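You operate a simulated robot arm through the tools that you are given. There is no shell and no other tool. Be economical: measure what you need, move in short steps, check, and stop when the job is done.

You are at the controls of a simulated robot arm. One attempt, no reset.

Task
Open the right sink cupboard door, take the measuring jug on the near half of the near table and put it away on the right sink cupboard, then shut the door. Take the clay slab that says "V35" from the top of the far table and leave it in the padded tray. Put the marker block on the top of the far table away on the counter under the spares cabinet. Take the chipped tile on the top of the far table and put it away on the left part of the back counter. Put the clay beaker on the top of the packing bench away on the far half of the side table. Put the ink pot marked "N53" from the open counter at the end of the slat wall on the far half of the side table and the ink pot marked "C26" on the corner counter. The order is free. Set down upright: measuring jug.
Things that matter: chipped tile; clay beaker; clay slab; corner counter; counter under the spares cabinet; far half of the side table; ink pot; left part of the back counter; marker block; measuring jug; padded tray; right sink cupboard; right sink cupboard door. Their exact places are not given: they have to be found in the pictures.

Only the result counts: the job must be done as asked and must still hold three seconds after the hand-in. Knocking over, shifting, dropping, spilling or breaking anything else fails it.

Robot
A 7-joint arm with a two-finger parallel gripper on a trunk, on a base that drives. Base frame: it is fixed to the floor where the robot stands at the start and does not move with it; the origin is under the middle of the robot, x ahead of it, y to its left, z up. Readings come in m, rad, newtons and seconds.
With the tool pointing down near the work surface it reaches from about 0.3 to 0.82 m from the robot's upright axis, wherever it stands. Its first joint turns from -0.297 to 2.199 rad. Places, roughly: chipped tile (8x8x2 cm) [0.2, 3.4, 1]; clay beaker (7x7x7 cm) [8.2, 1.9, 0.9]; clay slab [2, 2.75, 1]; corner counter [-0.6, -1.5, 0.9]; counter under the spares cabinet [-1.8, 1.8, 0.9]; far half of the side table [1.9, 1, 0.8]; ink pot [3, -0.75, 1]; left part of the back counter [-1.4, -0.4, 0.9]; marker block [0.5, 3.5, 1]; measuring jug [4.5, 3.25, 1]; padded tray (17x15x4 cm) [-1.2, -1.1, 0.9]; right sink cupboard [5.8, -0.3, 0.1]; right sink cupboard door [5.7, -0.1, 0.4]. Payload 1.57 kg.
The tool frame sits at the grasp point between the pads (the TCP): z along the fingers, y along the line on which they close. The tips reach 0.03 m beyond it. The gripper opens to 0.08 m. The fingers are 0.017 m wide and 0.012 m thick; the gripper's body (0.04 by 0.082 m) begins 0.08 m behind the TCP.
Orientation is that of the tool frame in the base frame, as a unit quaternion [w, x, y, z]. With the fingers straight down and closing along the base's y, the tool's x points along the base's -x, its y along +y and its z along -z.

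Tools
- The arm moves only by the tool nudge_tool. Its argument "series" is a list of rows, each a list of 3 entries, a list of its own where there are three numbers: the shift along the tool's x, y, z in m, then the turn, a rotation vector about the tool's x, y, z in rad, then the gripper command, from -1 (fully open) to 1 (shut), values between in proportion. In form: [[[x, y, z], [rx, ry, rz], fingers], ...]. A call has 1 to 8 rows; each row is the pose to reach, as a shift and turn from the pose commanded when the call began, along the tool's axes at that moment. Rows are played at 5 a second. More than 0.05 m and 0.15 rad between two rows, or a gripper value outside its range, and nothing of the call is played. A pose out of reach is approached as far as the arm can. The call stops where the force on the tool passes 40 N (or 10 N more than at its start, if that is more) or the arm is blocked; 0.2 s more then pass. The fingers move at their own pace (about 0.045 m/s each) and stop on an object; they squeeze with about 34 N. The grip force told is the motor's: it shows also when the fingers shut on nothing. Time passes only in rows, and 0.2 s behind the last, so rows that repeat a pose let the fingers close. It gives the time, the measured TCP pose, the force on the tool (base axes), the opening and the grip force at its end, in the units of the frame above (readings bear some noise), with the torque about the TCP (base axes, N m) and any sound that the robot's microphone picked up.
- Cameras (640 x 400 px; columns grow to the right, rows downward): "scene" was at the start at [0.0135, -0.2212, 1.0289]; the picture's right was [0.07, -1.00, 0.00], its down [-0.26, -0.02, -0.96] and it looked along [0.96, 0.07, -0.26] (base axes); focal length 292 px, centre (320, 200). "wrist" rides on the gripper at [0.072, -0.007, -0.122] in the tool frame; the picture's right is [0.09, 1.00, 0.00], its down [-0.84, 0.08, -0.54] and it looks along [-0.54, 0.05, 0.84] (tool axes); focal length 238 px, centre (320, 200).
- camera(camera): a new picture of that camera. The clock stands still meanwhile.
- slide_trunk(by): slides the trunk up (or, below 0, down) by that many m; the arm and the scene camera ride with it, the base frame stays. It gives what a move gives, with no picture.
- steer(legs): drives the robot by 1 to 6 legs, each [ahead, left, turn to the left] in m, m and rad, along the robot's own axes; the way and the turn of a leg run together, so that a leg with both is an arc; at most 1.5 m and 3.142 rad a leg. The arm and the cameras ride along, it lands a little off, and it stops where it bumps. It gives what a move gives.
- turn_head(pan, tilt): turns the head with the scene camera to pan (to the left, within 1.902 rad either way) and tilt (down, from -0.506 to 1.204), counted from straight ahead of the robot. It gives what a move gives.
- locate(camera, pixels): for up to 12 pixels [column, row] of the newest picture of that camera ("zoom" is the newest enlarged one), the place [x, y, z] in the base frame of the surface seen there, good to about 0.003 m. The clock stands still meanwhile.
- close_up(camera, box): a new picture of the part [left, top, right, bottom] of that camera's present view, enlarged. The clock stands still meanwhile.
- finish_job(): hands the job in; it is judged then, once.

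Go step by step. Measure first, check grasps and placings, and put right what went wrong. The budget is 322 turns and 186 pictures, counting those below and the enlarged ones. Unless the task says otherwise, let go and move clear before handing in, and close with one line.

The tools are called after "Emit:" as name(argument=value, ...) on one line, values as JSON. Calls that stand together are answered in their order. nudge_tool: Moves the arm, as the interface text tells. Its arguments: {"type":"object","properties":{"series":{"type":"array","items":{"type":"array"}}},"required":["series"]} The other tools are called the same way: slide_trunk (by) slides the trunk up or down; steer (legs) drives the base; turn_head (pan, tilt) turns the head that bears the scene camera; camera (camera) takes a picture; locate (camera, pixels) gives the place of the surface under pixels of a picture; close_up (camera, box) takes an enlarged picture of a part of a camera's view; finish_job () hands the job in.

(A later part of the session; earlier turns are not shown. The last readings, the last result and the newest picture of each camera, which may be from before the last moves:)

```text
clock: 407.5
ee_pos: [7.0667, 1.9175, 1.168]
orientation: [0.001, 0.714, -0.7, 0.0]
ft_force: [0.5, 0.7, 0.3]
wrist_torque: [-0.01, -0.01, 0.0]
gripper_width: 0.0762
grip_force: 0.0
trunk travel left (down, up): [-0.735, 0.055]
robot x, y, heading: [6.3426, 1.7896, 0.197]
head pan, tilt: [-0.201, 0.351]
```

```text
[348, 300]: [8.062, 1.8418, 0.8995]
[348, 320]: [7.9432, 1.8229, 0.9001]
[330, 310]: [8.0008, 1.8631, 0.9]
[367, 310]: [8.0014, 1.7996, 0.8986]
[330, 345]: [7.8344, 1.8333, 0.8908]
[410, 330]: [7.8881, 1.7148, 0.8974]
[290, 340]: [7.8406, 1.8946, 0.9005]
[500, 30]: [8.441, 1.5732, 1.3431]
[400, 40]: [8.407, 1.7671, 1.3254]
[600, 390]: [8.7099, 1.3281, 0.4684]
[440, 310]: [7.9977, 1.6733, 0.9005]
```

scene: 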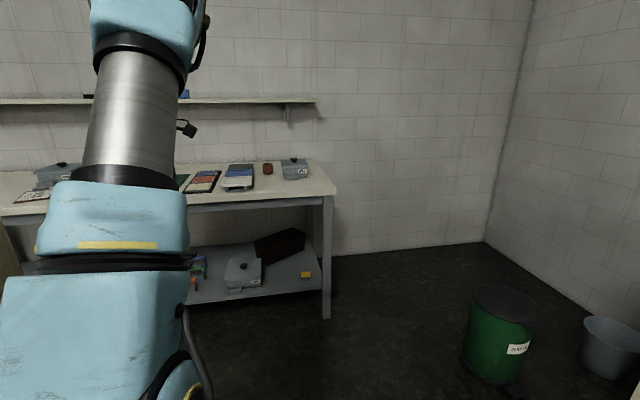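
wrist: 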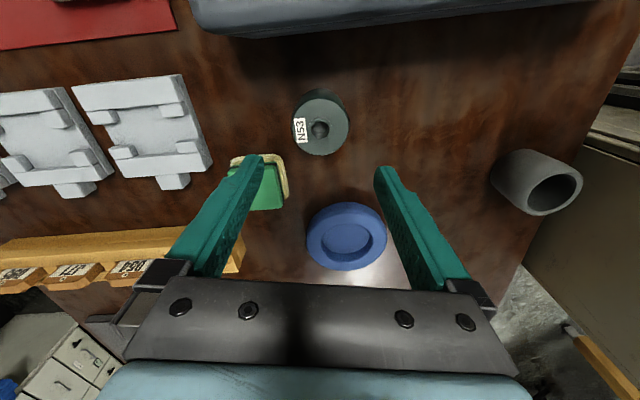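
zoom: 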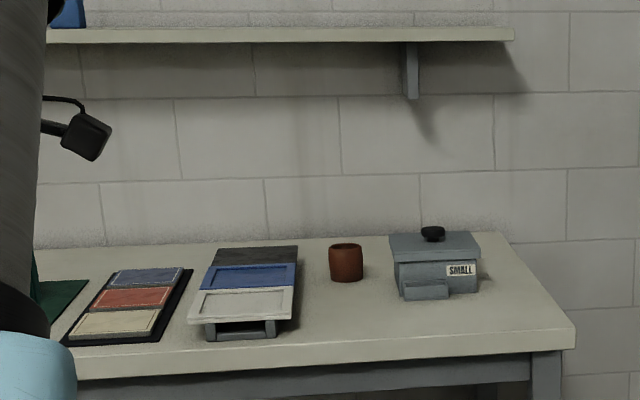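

Emit:
locate(camera="zoom", pixels=[[346, 265], [330, 262], [362, 262], [346, 247], [346, 284], [400, 280], [297, 270], [430, 240], [405, 250]])

```text
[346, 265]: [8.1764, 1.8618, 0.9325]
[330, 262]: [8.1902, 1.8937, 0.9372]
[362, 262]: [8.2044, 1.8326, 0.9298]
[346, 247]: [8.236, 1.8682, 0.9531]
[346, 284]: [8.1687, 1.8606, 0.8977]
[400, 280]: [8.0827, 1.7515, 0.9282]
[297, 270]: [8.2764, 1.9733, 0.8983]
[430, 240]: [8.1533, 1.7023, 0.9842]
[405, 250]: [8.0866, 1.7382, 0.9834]
```

Beaker centre ≈[8.206,1.865], rim 0.965; bench top 0.90. Approach.

Emit:
steer(legs=[[0, -0.225, -0.025], [0.95, 0, 0]])

Emit:
camera(camera="wrist")

```text
clock: 413.8
ee_pos: [8.0477, 1.8269, 1.1687]
orientation: [-0.001, -0.703, 0.711, 0.0]
ft_force: [-0.2, -0.3, -0.1]
wrist_torque: [0.04, 0.01, 0.01]
gripper_width: 0.0759
grip_force: 0.1
trunk travel left (down, up): [-0.735, 0.055]
robot x, y, heading: [7.3209, 1.7289, 0.163]
head pan, tilt: [-0.201, 0.351]
```

```text
89 pictures are left
```

wrist: 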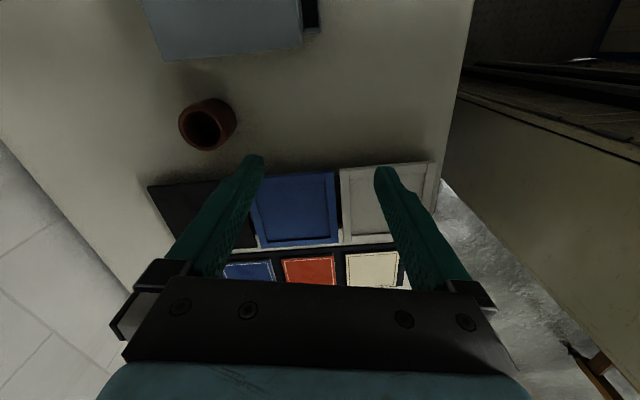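

Emit:
locate(camera="wrist", pixels=[[181, 128], [236, 115], [205, 98], [200, 150], [222, 128], [205, 125], [165, 55], [300, 40], [165, 185], [250, 175]])

```text
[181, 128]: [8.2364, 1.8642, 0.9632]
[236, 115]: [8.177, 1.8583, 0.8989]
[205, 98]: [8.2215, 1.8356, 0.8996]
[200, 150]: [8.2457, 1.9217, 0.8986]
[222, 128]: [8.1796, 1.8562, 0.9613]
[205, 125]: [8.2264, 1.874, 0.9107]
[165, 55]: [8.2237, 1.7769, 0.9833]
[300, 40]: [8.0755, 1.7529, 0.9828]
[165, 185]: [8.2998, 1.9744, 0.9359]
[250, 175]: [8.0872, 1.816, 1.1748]
```

Emit:
steer(legs=[[0.14, 0, 0]])

Emit:
nudge_tool(series=[[[0, 0, 0.04], [0, 0, 0], -1], [[0, 0, 0.08], [0, 0, 0], -1]])

Emit:
camera(camera="wrist")

Emit:
locate(camera="wrist", pixels=[[320, 120], [300, 120], [280, 120], [340, 120], [310, 90], [310, 140], [360, 120]])

```text
clock: 415.1
ee_pos: [8.1875, 1.8494, 1.1695]
orientation: [-0.001, -0.703, 0.711, 0.0]
ft_force: [0.2, -0.2, -0.2]
wrist_torque: [-0.01, -0.02, -0.01]
gripper_width: 0.076
grip_force: 0.0
trunk travel left (down, up): [-0.735, 0.055]
robot x, y, heading: [7.4556, 1.7487, 0.159]
head pan, tilt: [-0.201, 0.351]
```

```text
clock: 415.7
ee_pos: [8.1859, 1.847, 1.0892]
orientation: [-0.001, -0.703, 0.711, -0.002]
ft_force: [-0.5, -0.3, 1.2]
wrist_torque: [0.0, 0.0, 0.0]
gripper_width: 0.0797
grip_force: 0.0
trunk travel left (down, up): [-0.735, 0.055]
robot x, y, heading: [7.4561, 1.7504, 0.157]
head pan, tilt: [-0.201, 0.351]
```

```text
88 pictures are left
```

wrist: 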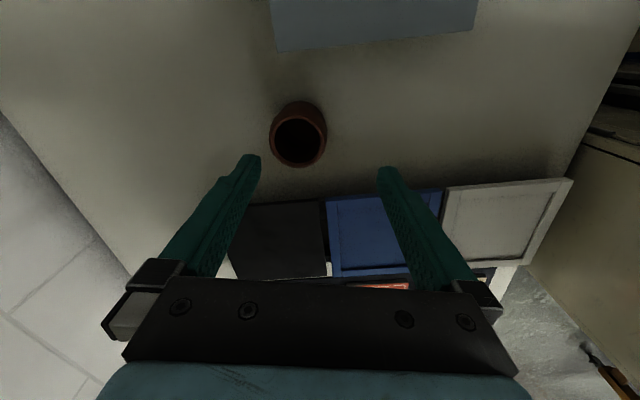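

```text
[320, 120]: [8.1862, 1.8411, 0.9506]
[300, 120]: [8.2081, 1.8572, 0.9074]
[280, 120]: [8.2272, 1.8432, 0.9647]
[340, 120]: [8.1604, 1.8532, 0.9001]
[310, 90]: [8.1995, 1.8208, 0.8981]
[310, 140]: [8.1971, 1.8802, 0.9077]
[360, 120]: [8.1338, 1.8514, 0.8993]
```

Emit:
locate(camera="wrist", pixels=[[273, 138], [324, 138], [298, 164], [298, 113], [282, 157], [316, 157], [290, 215]])

```text
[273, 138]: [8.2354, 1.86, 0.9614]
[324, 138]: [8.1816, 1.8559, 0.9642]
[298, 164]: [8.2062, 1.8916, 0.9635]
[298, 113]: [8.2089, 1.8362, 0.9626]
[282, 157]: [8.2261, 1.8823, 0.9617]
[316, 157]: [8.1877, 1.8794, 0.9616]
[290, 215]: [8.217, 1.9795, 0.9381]
```

Emit:
nudge_tool(series=[[[-0.0173, -0.0224, 0.02], [0, 0, 0], -1], [[-0.0173, -0.0224, 0.06], [0, 0, 0], -1], [[-0.0173, -0.0224, 0.085], [0, 0, 0], -1]])

Emit:
camera(camera="wrist")

```text
clock: 416.5
ee_pos: [8.2085, 1.8661, 1.0038]
orientation: [-0.002, -0.703, 0.711, 0.0]
ft_force: [0.2, 0.6, 0.8]
wrist_torque: [0.0, -0.03, 0.0]
gripper_width: 0.0798
grip_force: 0.0
trunk travel left (down, up): [-0.735, 0.055]
robot x, y, heading: [7.4578, 1.7435, 0.159]
head pan, tilt: [-0.201, 0.351]
```

```text
87 pictures are left
```

wrist: 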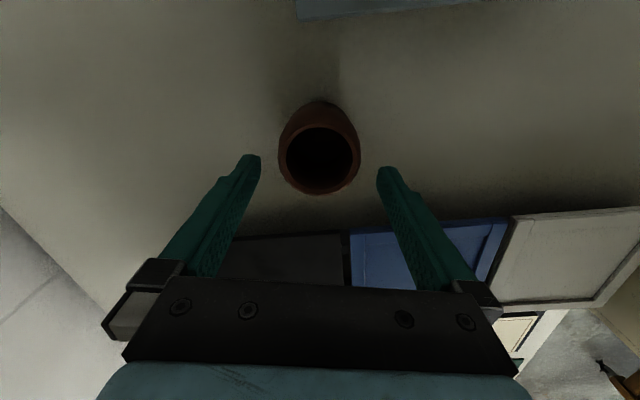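

Centred at (320,155). Descend and grip.

Emit:
nudge_tool(series=[[[0, 0, 0.04], [0, 0, 0], -1], [[0, 0, 0.066], [0, 0, 0], -1], [[0, 0, 0.066], [0, 0, 0], 0], [[0, 0, 0.066], [0, 0, 0], 1], [[0, 0, 0.066], [0, 0, 0], 1], [[0, 0, 0.03], [0, 0, 0], 1], [[0, 0, -0.015], [0, 0, 0], 1], [[0, 0, -0.06], [0, 0, 0], 1]])

Emit:
camera(camera="wrist")

```text
clock: 418.3
ee_pos: [8.2088, 1.8653, 1.0651]
orientation: [-0.001, -0.704, 0.711, 0.0]
ft_force: [0.4, -0.3, -1.8]
wrist_torque: [-0.02, 0.02, 0.05]
gripper_width: 0.0612
grip_force: 33.9
trunk travel left (down, up): [-0.735, 0.055]
robot x, y, heading: [7.4579, 1.7534, 0.154]
head pan, tilt: [-0.201, 0.351]
```

```text
86 pictures are left
```

wrist: 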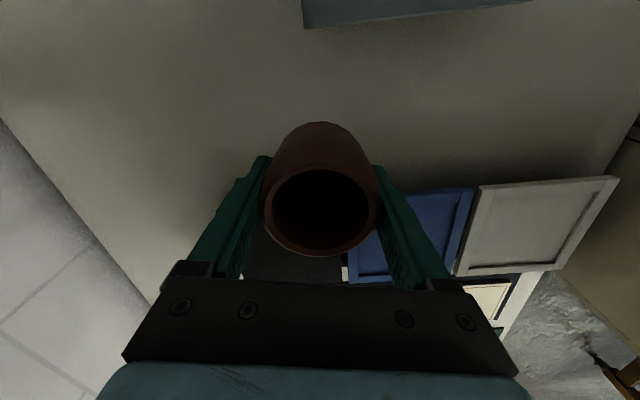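

Beaker held (0.061 m). Lift and return along the same way.

Emit:
nudge_tool(series=[[[0, 0, -0.045], [0, 0, 0], 1], [[0, 0, -0.09], [0, 0, 0], 1]])

Emit:
steer(legs=[[-1.1, 0, 0.018], [0, 1.05, 0]])

```text
clock: 418.9
ee_pos: [8.2077, 1.867, 1.1538]
orientation: [-0.001, -0.703, 0.711, 0.0]
ft_force: [0.1, 0.6, -0.8]
wrist_torque: [-0.03, 0.03, 0.04]
gripper_width: 0.0614
grip_force: 33.6
trunk travel left (down, up): [-0.735, 0.055]
robot x, y, heading: [7.4529, 1.752, 0.156]
head pan, tilt: [-0.201, 0.351]
```

```text
clock: 429.6
ee_pos: [6.9373, 2.7261, 1.1552]
orientation: [0.001, 0.707, -0.707, -0.001]
ft_force: [0.0, -0.1, -0.6]
wrist_torque: [0.02, 0.03, 0.01]
gripper_width: 0.0614
grip_force: 33.9
trunk travel left (down, up): [-0.735, 0.055]
robot x, y, heading: [6.1896, 2.5978, 0.173]
head pan, tilt: [-0.201, 0.351]
```

Emit:
steer(legs=[[-1.4, 0, 0], [-1.4, 0, 0]])

```text
clock: 443.1
ee_pos: [4.1881, 2.2604, 1.1545]
orientation: [0.001, 0.709, -0.706, 0.0]
ft_force: [0.8, 0.2, -1.1]
wrist_torque: [-0.01, 0.04, 0.01]
gripper_width: 0.0614
grip_force: 34.2
trunk travel left (down, up): [-0.735, 0.055]
robot x, y, heading: [3.4422, 2.1316, 0.17]
head pan, tilt: [-0.201, 0.351]
```

Emit:
steer(legs=[[-1.4, 0.09, 0], [0, 0, -1.573], [0, -0.2, 0]])

Emit:
camera(camera="wrist")

```text
clock: 455.2
ee_pos: [1.9572, 1.1984, 1.1531]
orientation: [0.0, 0.008, 1.0, 0.001]
ft_force: [0.7, -0.5, -1.4]
wrist_torque: [0.04, 0.01, 0.01]
gripper_width: 0.0613
grip_force: 33.8
trunk travel left (down, up): [-0.735, 0.055]
robot x, y, heading: [1.8402, 1.948, -1.414]
head pan, tilt: [-0.201, 0.351]
```

```text
85 pictures are left
```

wrist: 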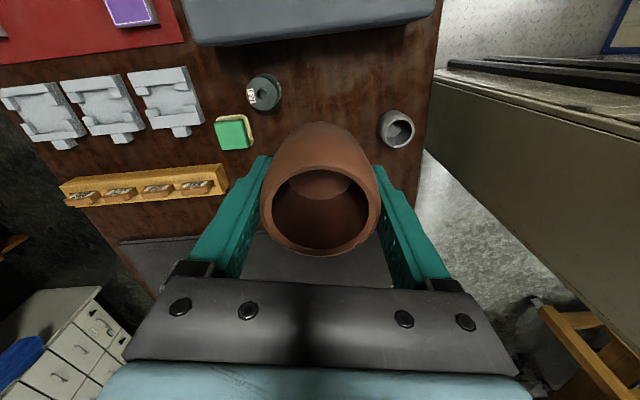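

Emit:
locate(camera="wrist", pixels=[[263, 90], [280, 92], [383, 132], [330, 95], [395, 120], [330, 45], [250, 95], [350, 110]])

```text
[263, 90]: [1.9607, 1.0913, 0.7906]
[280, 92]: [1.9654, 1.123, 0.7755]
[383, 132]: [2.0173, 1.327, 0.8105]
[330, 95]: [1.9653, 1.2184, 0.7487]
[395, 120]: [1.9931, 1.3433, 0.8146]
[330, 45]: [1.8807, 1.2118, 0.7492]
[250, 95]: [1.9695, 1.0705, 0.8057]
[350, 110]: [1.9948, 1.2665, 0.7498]
```

Emit:
slide_trunk(by=-0.25)

Emit:
nudge_tool(series=[[[-0.008, 0.024, 0], [0, 0, 0], 1], [[-0.008, 0.024, 0.045], [0, 0, 0], 1], [[-0.008, 0.024, 0.085], [0, 0, 0], 1], [[-0.008, 0.024, 0.105], [0, 0, 0], 1]])

Emit:
camera(camera="wrist")

```text
clock: 457.8
ee_pos: [1.9567, 1.1968, 0.9039]
orientation: [0.0, 0.008, 1.0, 0.001]
ft_force: [-0.1, 0.7, -1.8]
wrist_torque: [0.03, 0.0, 0.0]
gripper_width: 0.0613
grip_force: 34.2
trunk travel left (down, up): [-0.485, 0.305]
robot x, y, heading: [1.8406, 1.9493, -1.419]
head pan, tilt: [-0.201, 0.351]
```

```text
clock: 458.8
ee_pos: [1.9647, 1.2216, 0.7988]
orientation: [-0.003, 0.007, 1.0, 0.001]
ft_force: [-0.3, -0.2, -0.3]
wrist_torque: [-0.01, 0.03, -0.01]
gripper_width: 0.0614
grip_force: 33.3
trunk travel left (down, up): [-0.485, 0.305]
robot x, y, heading: [1.8421, 1.9481, -1.415]
head pan, tilt: [-0.201, 0.351]
```

```text
84 pictures are left
```

wrist: 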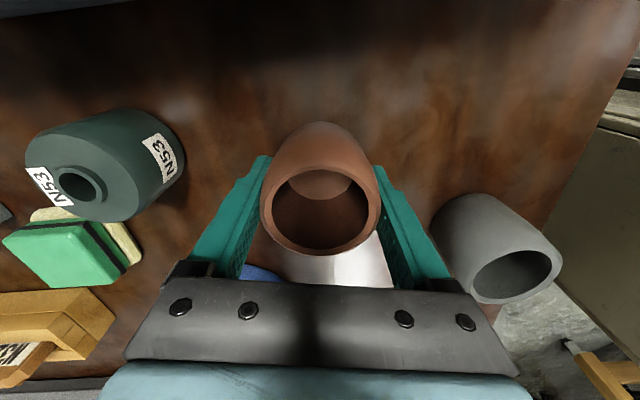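

Emit:
nudge_tool(series=[[[0, 0, 0.007], [0, 0, 0], 1], [[0, 0, 0.011], [0, 0, 0], 1], [[0, 0, 0.012], [0, 0, 0], -0.8], [[0, 0, 0.012], [0, 0, 0], -1], [[0, 0, -0.03], [0, 0, 0], -1], [[0, 0, -0.075], [0, 0, 0], -1], [[0, 0, -0.12], [0, 0, 0], -1]])

Emit:
camera(camera="wrist")

```text
clock: 460.4
ee_pos: [1.9656, 1.222, 0.918]
orientation: [-0.002, 0.007, 1.0, 0.0]
ft_force: [-0.3, -0.4, -0.3]
wrist_torque: [0.02, -0.02, -0.01]
gripper_width: 0.0798
grip_force: 0.0
trunk travel left (down, up): [-0.485, 0.305]
robot x, y, heading: [1.8454, 1.953, -1.413]
head pan, tilt: [-0.201, 0.351]
```

```text
83 pictures are left
```

wrist: 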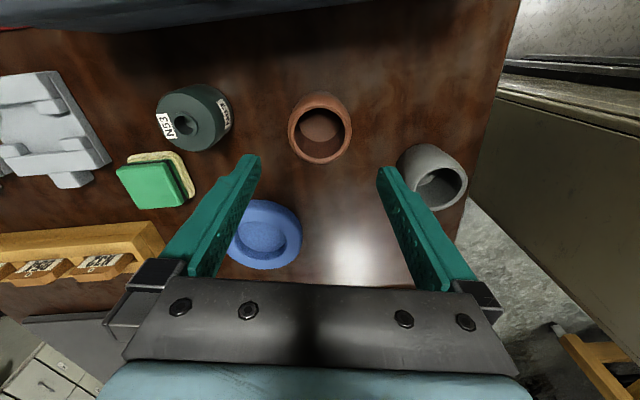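

The beaker stands beside N53. Now to the sink cupboard: raise, turn east, drive and look at the door.

Emit:
slide_trunk(by=0.2)

Emit:
steer(legs=[[0, 0.2, 0], [0, 0, 1.58], [1.5, -0.08, 0], [1.5, 0, 0]])

Emit:
turn_head(pan=-0.9, tilt=0.5)

Emit:
camera(camera="scene")

```text
clock: 462.5
ee_pos: [1.9662, 1.2217, 1.1172]
orientation: [0.0, 0.007, 1.0, 0.001]
ft_force: [0.4, 0.5, -0.1]
wrist_torque: [0.02, 0.01, -0.01]
gripper_width: 0.08
grip_force: 0.1
trunk travel left (down, up): [-0.685, 0.105]
robot x, y, heading: [1.8418, 1.9482, -1.411]
head pan, tilt: [-0.201, 0.351]
```

```text
refused: leg 3 is longer than a leg can be; nothing moved
```

```text
clock: 463.6
ee_pos: [1.9649, 1.2211, 1.1191]
orientation: [-0.001, 0.007, 1.0, 0.001]
ft_force: [0.3, 0.6, -0.1]
wrist_torque: [0.0, -0.01, -0.01]
gripper_width: 0.0799
grip_force: 0.1
trunk travel left (down, up): [-0.685, 0.105]
robot x, y, heading: [1.8468, 1.9497, -1.418]
head pan, tilt: [-0.901, 0.499]
```

```text
82 pictures are left
```

scene: 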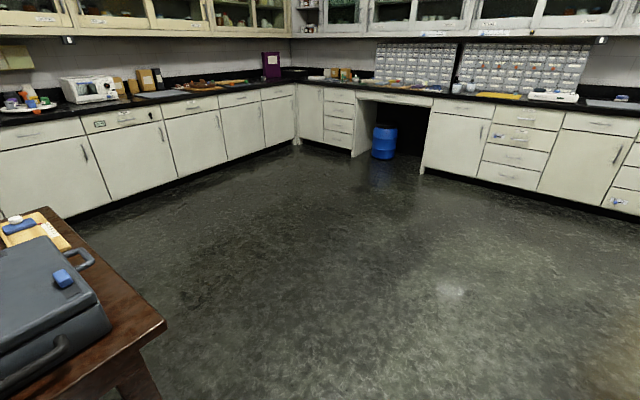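

Emit:
steer(legs=[[0, 0.2, 0], [0, 0, 1.585], [1.4, -0.08, 0], [1.4, 0, 0], [0.5, 0, 0]])

Emit:
camera(camera="scene")

```text
clock: 484.7
ee_pos: [6.0432, 2.5085, 1.1178]
orientation: [0.0, -0.696, 0.718, 0.0]
ft_force: [-0.4, -0.1, 0.4]
wrist_torque: [0.0, 0.01, -0.01]
gripper_width: 0.08
grip_force: 0.0
trunk travel left (down, up): [-0.685, 0.105]
robot x, y, heading: [5.318, 2.3916, 0.138]
head pan, tilt: [-0.901, 0.499]
```

```text
81 pictures are left
```

scene: 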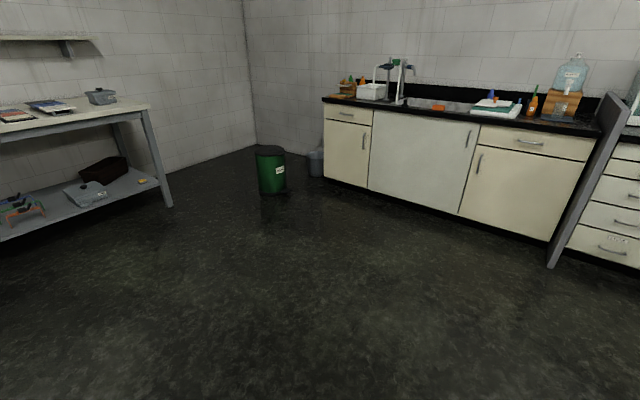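

The right sink door spans (460–585, 125–240) with handle at (478,163). Measure it.

Emit:
locate(camera="scene", pixels=[[462, 210], [550, 238], [583, 165], [474, 145], [480, 155], [476, 172], [520, 190], [460, 200], [600, 180], [550, 265], [540, 125], [478, 163]])

Emit:
close_up(camera="scene", box=[430, 100, 620, 270])

```text
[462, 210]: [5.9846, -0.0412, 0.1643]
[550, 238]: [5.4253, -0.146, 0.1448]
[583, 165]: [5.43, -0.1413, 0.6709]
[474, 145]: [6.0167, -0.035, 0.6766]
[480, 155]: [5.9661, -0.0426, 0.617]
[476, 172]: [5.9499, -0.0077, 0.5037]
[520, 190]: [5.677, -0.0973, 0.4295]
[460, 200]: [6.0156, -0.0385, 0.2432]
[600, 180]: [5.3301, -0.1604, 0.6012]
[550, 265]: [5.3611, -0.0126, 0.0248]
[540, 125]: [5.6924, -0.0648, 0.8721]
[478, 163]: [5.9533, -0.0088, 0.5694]
```

```text
2.35 times, centred on (525, 185) of scene
```

zoom: 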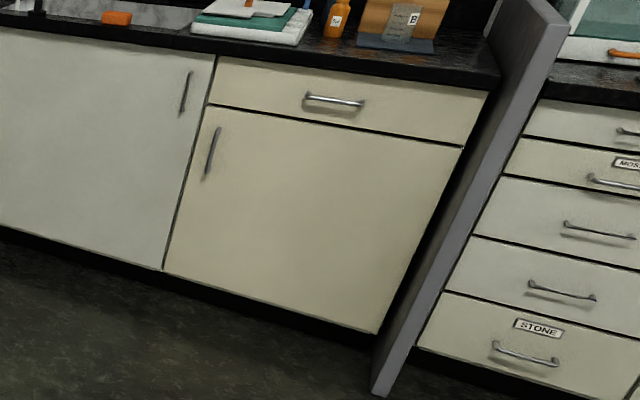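

Door: plane at room-v −1.067, handle side at room-u 5.86 (bar z 0.50–0.62, 4 cm proud), hinge at 5.32 by the grey panel. I face the door from a distance.

Emit:
steer(legs=[[0, 0, -1.537], [0, 0.2, 0], [1.2, 0, 0]])

Emit:
turn_head(pan=0.1, tilt=0.6)

Emit:
camera(camera="scene")

```text
clock: 487.4
ee_pos: [5.8779, 1.9224, 1.1182]
orientation: [-0.001, -0.35, 0.937, 0.001]
ft_force: [-0.6, 0.2, 0.7]
wrist_torque: [-0.02, 0.02, 0.02]
gripper_width: 0.0799
grip_force: 0.2
trunk travel left (down, up): [-0.685, 0.105]
robot x, y, heading: [5.3028, 2.3824, -0.69]
head pan, tilt: [-0.901, 0.499]
stopped in leg 1: the robot was blocked; the commanded pose is now the measured one
```

```text
clock: 488.6
ee_pos: [5.8778, 1.9229, 1.1179]
orientation: [-0.001, -0.351, 0.936, 0.0]
ft_force: [-0.6, 0.5, -0.7]
wrist_torque: [0.0, -0.04, 0.01]
gripper_width: 0.0802
grip_force: 0.1
trunk travel left (down, up): [-0.685, 0.105]
robot x, y, heading: [5.3007, 2.3838, -0.686]
head pan, tilt: [0.099, 0.6]
```

```text
79 pictures are left
```

scene: 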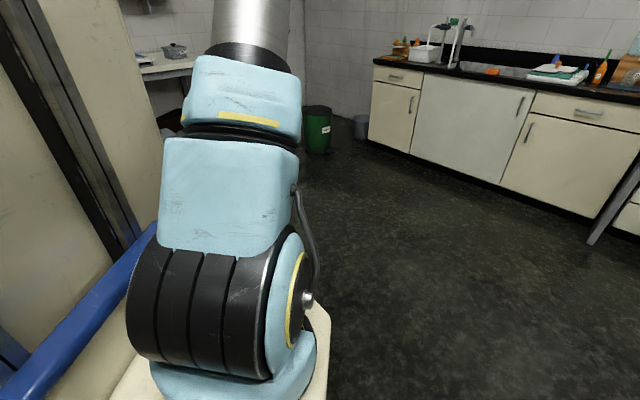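

The rear bumped something behind (probably the lamp foot); I drive ahead away from it before turning further, then look back.

Emit:
steer(legs=[[0.6, 0, 0], [0, 0, -0.71]])

Emit:
turn_head(pan=-1.9, tilt=0.5)

Emit:
camera(camera="scene")

```text
clock: 493.9
ee_pos: [5.9057, 1.2785, 1.1187]
orientation: [-0.001, -0.004, 1.0, 0.001]
ft_force: [-0.1, 0.8, -0.1]
wrist_torque: [-0.01, 0.04, -0.01]
gripper_width: 0.0799
grip_force: 0.1
trunk travel left (down, up): [-0.685, 0.105]
robot x, y, heading: [5.7663, 2.0017, -1.392]
head pan, tilt: [0.099, 0.6]
```

```text
clock: 495.8
ee_pos: [5.9058, 1.2784, 1.1174]
orientation: [0.0, -0.004, 1.0, 0.001]
ft_force: [0.1, 0.4, 0.4]
wrist_torque: [0.02, 0.01, 0.02]
gripper_width: 0.0799
grip_force: 0.0
trunk travel left (down, up): [-0.685, 0.105]
robot x, y, heading: [5.7667, 2.0006, -1.397]
head pan, tilt: [-1.901, 0.499]
```

```text
78 pictures are left
```

scene: 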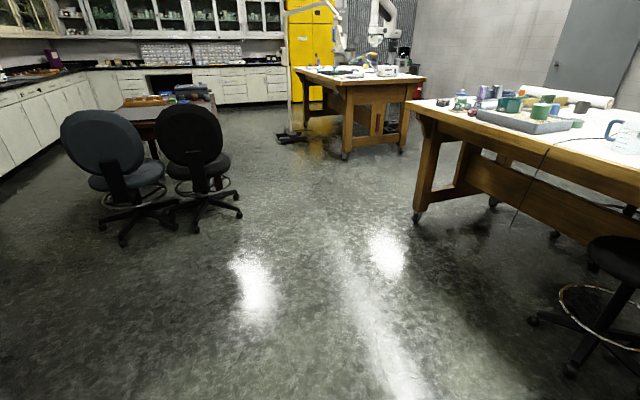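

A clear jug with a blue handle shows at (620,135) on the near table. Measure jug, stool and table edge.

Emit:
locate(camera="scene", pixels=[[530, 320], [570, 372], [610, 130], [630, 140], [620, 165], [420, 110], [600, 190], [418, 215], [520, 230], [580, 125], [610, 245]])

Emit:
close_up(camera="scene", box=[440, 70, 640, 195])

```text
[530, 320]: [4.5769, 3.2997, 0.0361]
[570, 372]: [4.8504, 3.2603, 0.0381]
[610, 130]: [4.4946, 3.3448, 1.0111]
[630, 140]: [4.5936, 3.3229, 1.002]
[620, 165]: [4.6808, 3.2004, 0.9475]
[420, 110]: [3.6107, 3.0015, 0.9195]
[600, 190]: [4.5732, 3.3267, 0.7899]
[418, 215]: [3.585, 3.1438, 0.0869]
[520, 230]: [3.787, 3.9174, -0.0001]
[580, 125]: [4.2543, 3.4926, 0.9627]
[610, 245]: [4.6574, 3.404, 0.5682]
```

```text
3.20 times, centred on (540, 132) of scene
```

zoom: 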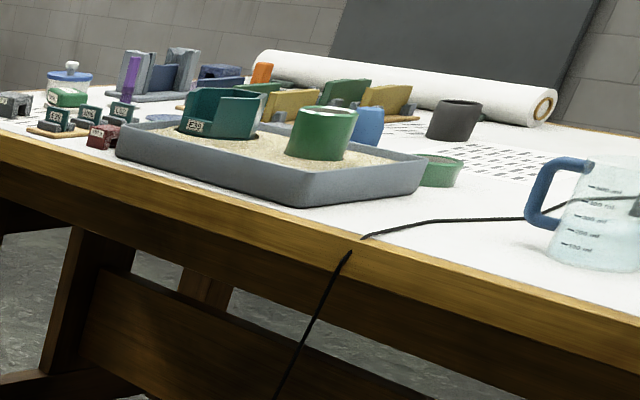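

Before touching the door I test whether the wrist can go horizontal with its camera on top: first yaw the tool here in the open.

Emit:
nudge_tool(series=[[[0, 0, 0], [0, 0, -0.14], -1], [[0, 0, 0], [0, 0, -0.28], -1], [[0, 0, 0], [0, 0, -0.42], -1], [[0, 0, 0], [0, 0, -0.56], -1], [[0, 0, 0], [0, 0, -0.7], -1], [[0, 0, 0], [0, 0, -0.84], -1], [[0, 0, 0], [0, 0, -0.98], -1], [[0, 0, 0], [0, 0, -1.12], -1]])

Emit:
nudge_tool(series=[[[0, 0, 0], [0, 0, -0.14], -1], [[0, 0, 0], [0, 0, -0.28], -1], [[0, 0, 0], [0, 0, -0.42], -1], [[0, 0, 0], [0, 0, -0.56], -1], [[0, 0, 0], [0, 0, -0.625], -1]])

```text
clock: 497.6
ee_pos: [5.9049, 1.278, 1.1181]
orientation: [0.0, -0.536, 0.844, 0.001]
ft_force: [0.3, 0.4, -0.9]
wrist_torque: [-0.01, 0.0, -0.01]
gripper_width: 0.08
grip_force: 0.0
trunk travel left (down, up): [-0.685, 0.105]
robot x, y, heading: [5.7664, 2.0015, -1.397]
head pan, tilt: [-1.901, 0.499]
```

```text
clock: 498.8
ee_pos: [5.9067, 1.2787, 1.1172]
orientation: [-0.001, 0.769, -0.639, 0.0]
ft_force: [-0.2, -0.1, -0.9]
wrist_torque: [-0.01, 0.04, 0.02]
gripper_width: 0.0796
grip_force: 0.1
trunk travel left (down, up): [-0.685, 0.105]
robot x, y, heading: [5.7672, 2.0029, -1.395]
head pan, tilt: [-1.901, 0.499]
```

Yaw reached. Now pitch the fingers forward.

Emit:
nudge_tool(series=[[[0, 0, 0], [0, 0.14, 0], -1], [[0, 0, 0], [0, 0.28, 0], -1], [[0, 0, 0], [0, 0.42, 0], -1], [[0, 0, 0], [0, 0.56, 0], -1], [[0, 0, 0], [0, 0.7, 0], -1], [[0, 0, 0], [0, 0.84, 0], -1], [[0, 0, 0], [0, 0.98, 0], -1], [[0, 0, 0], [0, 1.12, 0], -1]])

Emit:
nudge_tool(series=[[[0, 0, 0], [0, 0.14, 0], -1], [[0, 0, 0], [0, 0.28, 0], -1], [[0, 0, 0], [0, 0.42, 0], -1], [[0, 0, 0], [0, 0.45, 0], -1]])

Emit:
camera(camera="wrist")

```text
clock: 500.6
ee_pos: [5.905, 1.2802, 1.1179]
orientation: [0.338, 0.653, -0.542, 0.408]
ft_force: [0.8, -0.1, 0.4]
wrist_torque: [0.0, 0.0, 0.01]
gripper_width: 0.0802
grip_force: 0.0
trunk travel left (down, up): [-0.685, 0.105]
robot x, y, heading: [5.7667, 2.0017, -1.399]
head pan, tilt: [-1.901, 0.499]
```

```text
clock: 501.6
ee_pos: [5.9047, 1.2784, 1.1178]
orientation: [0.452, 0.544, -0.452, 0.543]
ft_force: [0.0, -0.3, -0.4]
wrist_torque: [0.0, 0.01, -0.03]
gripper_width: 0.0801
grip_force: 0.1
trunk travel left (down, up): [-0.685, 0.105]
robot x, y, heading: [5.7664, 1.9983, -1.397]
head pan, tilt: [-1.901, 0.499]
```

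```text
76 pictures are left
```

wrist: 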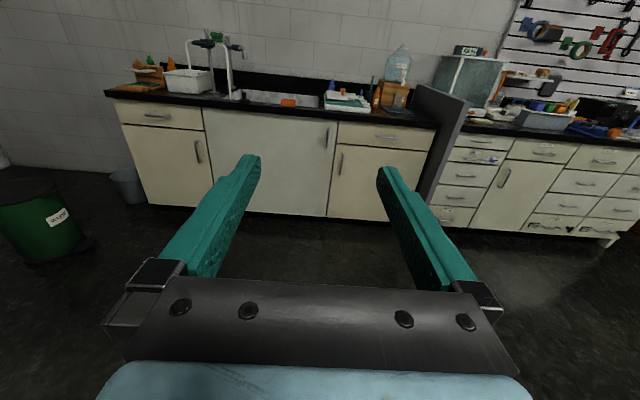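

The tool is now horizontal with the camera on top; the door handle shows at (340,163). Move closer, lower the trunk.

Emit:
steer(legs=[[0, -0.175, 0], [1.08, 0, 0]])

Emit:
slide_trunk(by=-0.55)

Emit:
camera(camera="wrist")

```text
clock: 508.2
ee_pos: [5.9164, 0.193, 1.1185]
orientation: [0.452, 0.544, -0.453, 0.542]
ft_force: [0.0, 0.3, 0.4]
wrist_torque: [0.0, 0.03, -0.05]
gripper_width: 0.0801
grip_force: 0.1
trunk travel left (down, up): [-0.685, 0.105]
robot x, y, heading: [5.7766, 0.9169, -1.396]
head pan, tilt: [-1.901, 0.499]
```

```text
refused: -0.55 is not a number from -0.4 to 0.4
```

```text
75 pictures are left
```

wrist: 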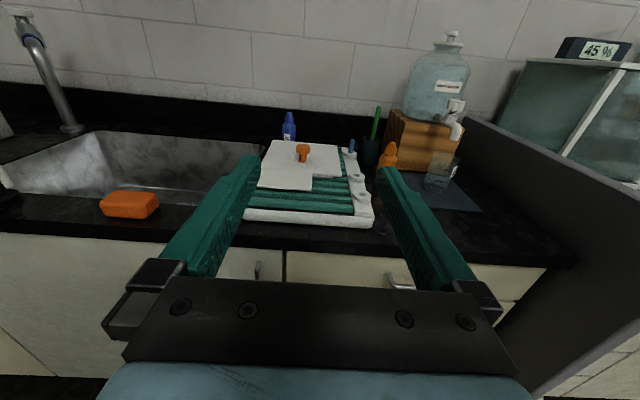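

Emit:
slide_trunk(by=-0.3)

Emit:
slide_trunk(by=-0.25)

Emit:
camera(camera="wrist")

```text
clock: 511.2
ee_pos: [5.916, 0.1934, 0.8181]
orientation: [0.452, 0.544, -0.453, 0.542]
ft_force: [-0.2, -0.9, -0.1]
wrist_torque: [0.01, -0.02, 0.02]
gripper_width: 0.0802
grip_force: 0.1
trunk travel left (down, up): [-0.385, 0.405]
robot x, y, heading: [5.7795, 0.9156, -1.401]
head pan, tilt: [-1.901, 0.499]
```

```text
clock: 513.8
ee_pos: [5.9168, 0.1937, 0.5673]
orientation: [0.452, 0.545, -0.452, 0.543]
ft_force: [0.1, 0.3, -0.9]
wrist_torque: [-0.02, -0.02, -0.03]
gripper_width: 0.0805
grip_force: 0.1
trunk travel left (down, up): [-0.135, 0.655]
robot x, y, heading: [5.7775, 0.9197, -1.394]
head pan, tilt: [-1.901, 0.499]
```

```text
74 pictures are left
```

wrist: 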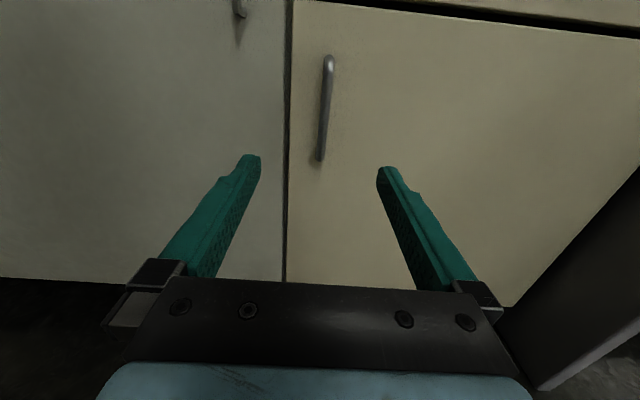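

Emit:
locate(camera="wrist", pixels=[[328, 75], [324, 110], [321, 145], [340, 110], [300, 110], [283, 150], [600, 250], [545, 370], [350, 25]])

```text
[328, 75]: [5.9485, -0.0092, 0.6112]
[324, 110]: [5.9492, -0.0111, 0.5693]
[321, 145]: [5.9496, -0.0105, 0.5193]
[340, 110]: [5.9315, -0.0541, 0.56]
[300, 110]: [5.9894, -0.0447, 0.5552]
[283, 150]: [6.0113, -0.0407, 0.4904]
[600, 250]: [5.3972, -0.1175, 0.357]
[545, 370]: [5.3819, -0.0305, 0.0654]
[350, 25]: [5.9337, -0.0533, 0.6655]
```

Bar at [5.949,-0.011], almost centred. Drive ahead 0.16 m, then nudge in.

Emit:
steer(legs=[[0.16, 0, 0]])

Emit:
camera(camera="wrist")

Emit:
locate(camera="wrist", pixels=[[320, 100], [310, 60], [315, 120], [325, 100], [312, 100]])

```text
clock: 515.2
ee_pos: [5.9444, 0.0355, 0.5682]
orientation: [0.452, 0.545, -0.453, 0.542]
ft_force: [0.0, -0.5, 0.5]
wrist_torque: [-0.03, -0.03, -0.05]
gripper_width: 0.0801
grip_force: 0.1
trunk travel left (down, up): [-0.135, 0.655]
robot x, y, heading: [5.8054, 0.7577, -1.391]
head pan, tilt: [-1.901, 0.499]
```

```text
73 pictures are left
```

wrist: 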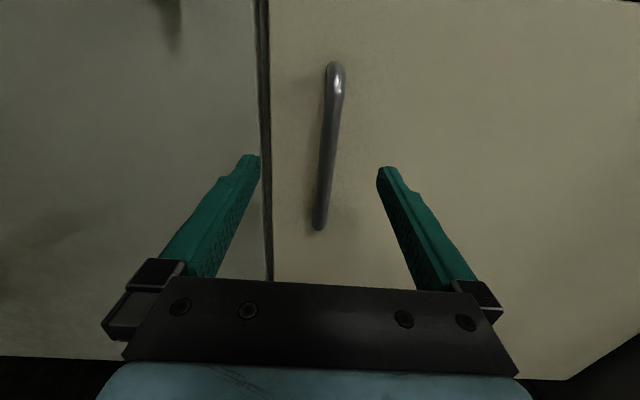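

```text
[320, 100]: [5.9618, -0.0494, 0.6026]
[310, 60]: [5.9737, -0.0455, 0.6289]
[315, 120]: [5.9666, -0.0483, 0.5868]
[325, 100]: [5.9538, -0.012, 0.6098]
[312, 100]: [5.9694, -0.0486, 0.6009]
```

Emit:
nudge_tool(series=[[[0, 0.005, 0.022], [0, 0, 0], -1], [[0, 0.005, 0.043], [0, 0, 0], -1], [[0, 0.005, 0.043], [0, 0, 0], 0], [[0, 0.005, 0.043], [0, 0, 0], 1], [[0, 0.005, 0.043], [0, 0, 0], 1], [[0, 0.005, 0.043], [0, 0, 0], 1]])

Emit:
camera(camera="wrist")

```text
clock: 516.6
ee_pos: [5.9485, -0.0084, 0.569]
orientation: [0.453, 0.544, -0.453, 0.542]
ft_force: [-2.4, 0.0, -0.3]
wrist_torque: [-0.08, -0.06, -0.02]
gripper_width: 0.0128
grip_force: 12.1
trunk travel left (down, up): [-0.135, 0.655]
robot x, y, heading: [5.8033, 0.7591, -1.396]
head pan, tilt: [-1.901, 0.499]
```

```text
72 pictures are left
```

wrist: 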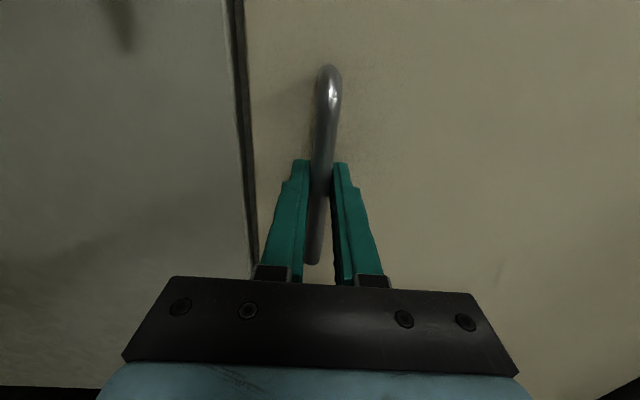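

The bar is gripped. Pull gently along the door's arc.

Emit:
nudge_tool(series=[[[0, 0.001, -0.015], [0, 0, 0], 1], [[0, 0.002, -0.03], [0, 0, 0], 1], [[0, 0.004, -0.042], [0, 0, 0], 1], [[0, 0.006, -0.054], [0, 0, 0], 1], [[0, 0.009, -0.067], [0, 0, 0], 1], [[0, 0.012, -0.08], [0, 0, 0], 1], [[0, 0.015, -0.093], [0, 0, 0], 1], [[0, 0.018, -0.106], [0, 0, 0], 1]])

Emit:
camera(camera="wrist")

```text
clock: 518.4
ee_pos: [5.9112, 0.093, 0.5679]
orientation: [0.452, 0.544, -0.453, 0.542]
ft_force: [-3.2, -1.8, 3.7]
wrist_torque: [0.33, 0.18, 0.07]
gripper_width: 0.0126
grip_force: 29.5
trunk travel left (down, up): [-0.135, 0.655]
robot x, y, heading: [5.8055, 0.756, -1.399]
head pan, tilt: [-1.901, 0.499]
```

```text
71 pictures are left
```

wrist: 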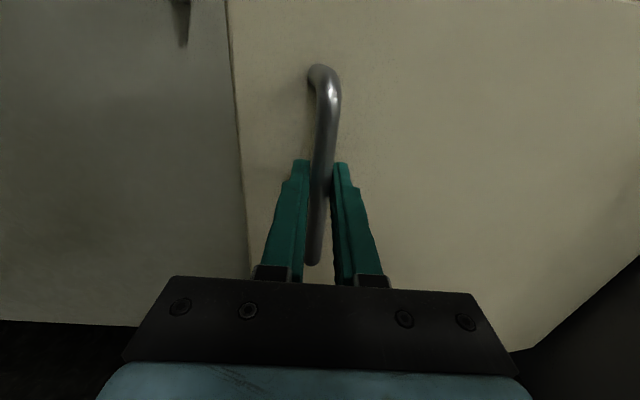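

The door is opening (about 0.2 rad). Continue with the tool turning along.

Emit:
nudge_tool(series=[[[0, 0.004, -0.013], [0.03, 0, 0], 1], [[0, 0.008, -0.026], [0.06, 0, 0], 1], [[0, 0.0125, -0.039], [0.09, 0, 0], 1], [[0, 0.017, -0.0515], [0.12, 0, 0], 1], [[0, 0.022, -0.064], [0.15, 0, 0], 1], [[0, 0.027, -0.076], [0.18, 0, 0], 1], [[0, 0.033, -0.088], [0.21, 0, 0], 1], [[0, 0.039, -0.1], [0.24, 0, 0], 1]])

Emit:
camera(camera="wrist")

```text
clock: 519.3
ee_pos: [5.9052, 0.105, 0.5689]
orientation: [0.434, 0.561, -0.439, 0.552]
ft_force: [-0.6, -0.5, -6.1]
wrist_torque: [-0.45, -0.21, -0.03]
gripper_width: 0.0127
grip_force: 29.5
out of reach, approached as far as the arm can: row 2, 3, 4
trunk travel left (down, up): [-0.135, 0.655]
robot x, y, heading: [5.8041, 0.7591, -1.396]
head pan, tilt: [-1.901, 0.499]
stopped in row 4: the force on the tool passed its limit at 49 N (the readings are from after the stop); the commanded pose is now the measured one
```

```text
70 pictures are left
```

wrist: 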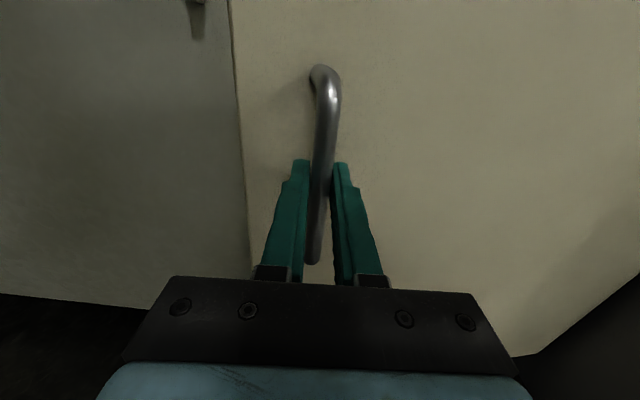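

The arm reached a wrist limit, so I pull on with the base along the arc.

Emit:
steer(legs=[[-0.045, -0.015, 0], [-0.043, -0.02, 0], [-0.047, -0.027, 0], [-0.044, -0.031, 0]])

Emit:
camera(camera="wrist")

```text
clock: 521.8
ee_pos: [5.7842, 0.2636, 0.5692]
orientation: [0.435, 0.56, -0.439, 0.551]
ft_force: [4.0, 5.5, -4.5]
wrist_torque: [0.05, 0.06, 0.1]
gripper_width: 0.0127
grip_force: 29.4
trunk travel left (down, up): [-0.135, 0.655]
robot x, y, heading: [5.6812, 0.9188, -1.393]
head pan, tilt: [-1.901, 0.499]
```

```text
69 pictures are left
```

wrist: 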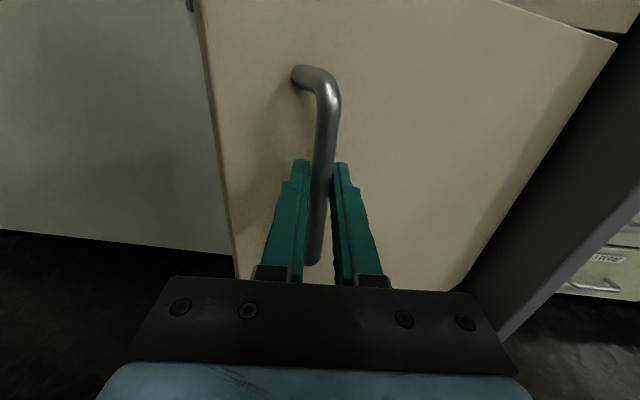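

Emit:
steer(legs=[[-0.041, -0.036, 0], [-0.037, -0.039, 0], [-0.033, -0.043, 0], [-0.028, -0.046, 0]])

Emit:
camera(camera="wrist")

```text
clock: 524.4
ee_pos: [5.5983, 0.3742, 0.5698]
orientation: [0.434, 0.561, -0.438, 0.552]
ft_force: [-2.9, -6.9, -0.9]
wrist_torque: [0.17, 0.23, 0.01]
gripper_width: 0.0129
grip_force: 29.5
trunk travel left (down, up): [-0.135, 0.655]
robot x, y, heading: [5.4957, 1.0296, -1.397]
head pan, tilt: [-1.901, 0.499]
```

```text
68 pictures are left
```

wrist: 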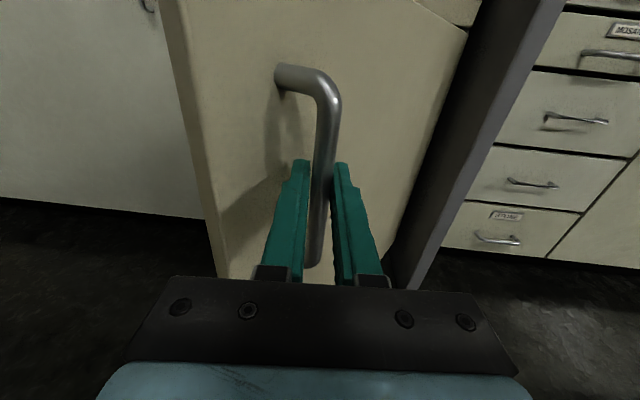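

Emit:
steer(legs=[[-0.024, -0.0486, 0], [-0.019, -0.051, 0], [-0.0135, -0.0525, 0], [-0.008, -0.0535, 0]])

Emit:
camera(camera="wrist")

```text
clock: 526.9
ee_pos: [5.3849, 0.4018, 0.5692]
orientation: [0.435, 0.561, -0.439, 0.551]
ft_force: [1.0, -2.1, -2.1]
wrist_torque: [0.04, 0.27, 0.11]
gripper_width: 0.013
grip_force: 29.7
trunk travel left (down, up): [-0.135, 0.655]
robot x, y, heading: [5.2846, 1.0571, -1.398]
head pan, tilt: [-1.901, 0.499]
```

```text
67 pictures are left
```

wrist: 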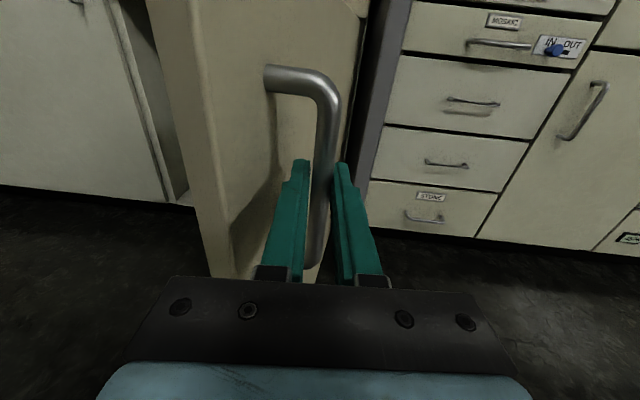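

Door is about 80° open. Loosen the grip slightly and back straight off.

Emit:
nudge_tool(series=[[[0, 0, 0], [0, 0, 0], 0.35], [[0, 0, 0], [0, 0, 0], 0.35], [[0, 0, 0], [0, 0, 0], 0.35], [[0, 0, -0.02], [0, 0, 0], 0.35], [[0, 0, -0.04], [0, 0, 0], 0.35]])

Emit:
camera(camera="wrist")

```text
clock: 528.1
ee_pos: [5.3958, 0.4086, 0.5715]
orientation: [0.435, 0.56, -0.439, 0.551]
ft_force: [-0.9, -0.2, 0.8]
wrist_torque: [-0.01, -0.03, 0.01]
gripper_width: 0.0263
grip_force: 0.2
out of reach, approached as far as the arm can: row 4, 5
trunk travel left (down, up): [-0.135, 0.655]
robot x, y, heading: [5.2837, 1.0555, -1.398]
head pan, tilt: [-1.901, 0.499]
```

```text
66 pictures are left
```

wrist: 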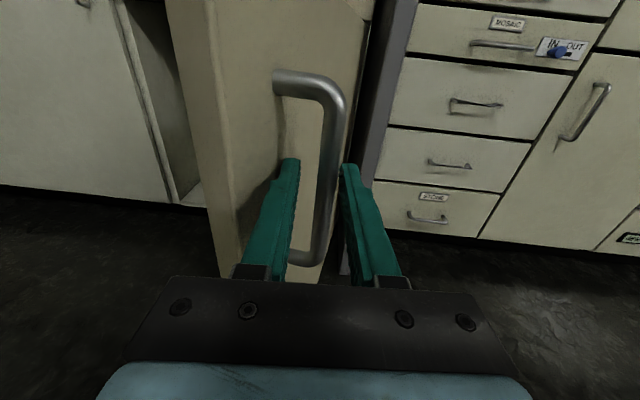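

Emit:
steer(legs=[[-0.3, 0, 0]])

Emit:
camera(camera="wrist")

```text
clock: 530.1
ee_pos: [5.3428, 0.7027, 0.5716]
orientation: [0.434, 0.561, -0.439, 0.551]
ft_force: [0.3, 0.0, 0.3]
wrist_torque: [-0.02, -0.04, 0.02]
gripper_width: 0.0259
grip_force: 0.1
trunk travel left (down, up): [-0.135, 0.655]
robot x, y, heading: [5.2323, 1.3502, -1.395]
head pan, tilt: [-1.901, 0.499]
```

```text
65 pictures are left
```

wrist: 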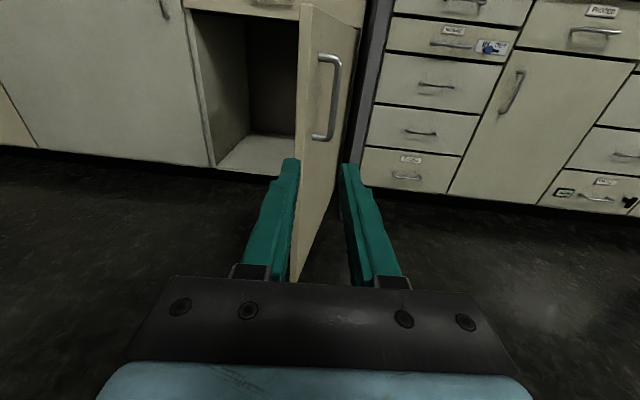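

The door stays open and the cupboard is empty. Measure opening and door tip.

Emit:
locate(camera="wrist", pixels=[[250, 155], [215, 165], [270, 145], [290, 172], [225, 100], [300, 20], [297, 260], [250, 20], [185, 10], [285, 110], [325, 200]])

```text
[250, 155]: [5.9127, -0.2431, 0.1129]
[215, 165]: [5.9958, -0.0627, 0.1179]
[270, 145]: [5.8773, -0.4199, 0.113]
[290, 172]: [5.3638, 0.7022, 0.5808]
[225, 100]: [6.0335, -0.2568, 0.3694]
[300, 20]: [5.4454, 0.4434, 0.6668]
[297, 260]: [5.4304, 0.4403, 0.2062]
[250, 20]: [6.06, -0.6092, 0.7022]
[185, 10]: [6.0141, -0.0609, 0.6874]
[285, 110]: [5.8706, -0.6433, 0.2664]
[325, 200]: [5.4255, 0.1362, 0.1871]
```

Floor of the cupboard is z≈0.113. Before fetching the jug I test here whether the arm reaches low enough with the tool horizontal.

Emit:
slide_trunk(by=-0.13)

Emit:
nudge_tool(series=[[[-0.045, 0, 0], [0, 0, 0], -1], [[-0.09, 0, 0], [0, 0, 0], -1], [[-0.135, 0, 0], [0, 0, 0], -1], [[-0.18, 0, 0], [0, 0, 0], -1], [[-0.22, 0, 0], [0, 0, 0], -1], [[-0.26, 0, 0], [0, 0, 0], -1]])

```text
clock: 531.7
ee_pos: [5.3446, 0.7032, 0.4414]
orientation: [0.434, 0.562, -0.438, 0.552]
ft_force: [-0.6, -0.7, -1.1]
wrist_torque: [0.01, -0.02, 0.01]
gripper_width: 0.0259
grip_force: 0.0
trunk travel left (down, up): [-0.005, 0.785]
robot x, y, heading: [5.2279, 1.3528, -1.393]
head pan, tilt: [-1.901, 0.499]
```

```text
clock: 533.1
ee_pos: [5.329, 0.7086, 0.2083]
orientation: [0.442, 0.554, -0.445, 0.547]
ft_force: [0.4, -0.4, -0.1]
wrist_torque: [0.0, 0.0, 0.02]
gripper_width: 0.0802
grip_force: 0.1
out of reach, approached as far as the arm can: row 5, 6
trunk travel left (down, up): [-0.005, 0.785]
robot x, y, heading: [5.2311, 1.3501, -1.398]
head pan, tilt: [-1.901, 0.499]
```

Emit:
nudge_tool(series=[[[0, 0, 0.045], [0, 0, 0], -1], [[0, 0, 0.09], [0, 0, 0], -1], [[-0.02, 0, 0.1], [0, 0, 0], -1], [[-0.045, 0, 0.1], [0, 0, 0], -1], [[-0.07, 0, 0.1], [0, 0, 0], -1]])

```text
clock: 534.3
ee_pos: [5.3642, 0.6265, 0.1551]
orientation: [0.451, 0.546, -0.452, 0.542]
ft_force: [-0.1, 0.6, -0.3]
wrist_torque: [-0.01, 0.02, -0.03]
gripper_width: 0.0799
grip_force: 0.2
out of reach, approached as far as the arm can: row 1, 2, 3, 4, 5
trunk travel left (down, up): [-0.005, 0.785]
robot x, y, heading: [5.2303, 1.3551, -1.394]
head pan, tilt: [-1.901, 0.499]
```

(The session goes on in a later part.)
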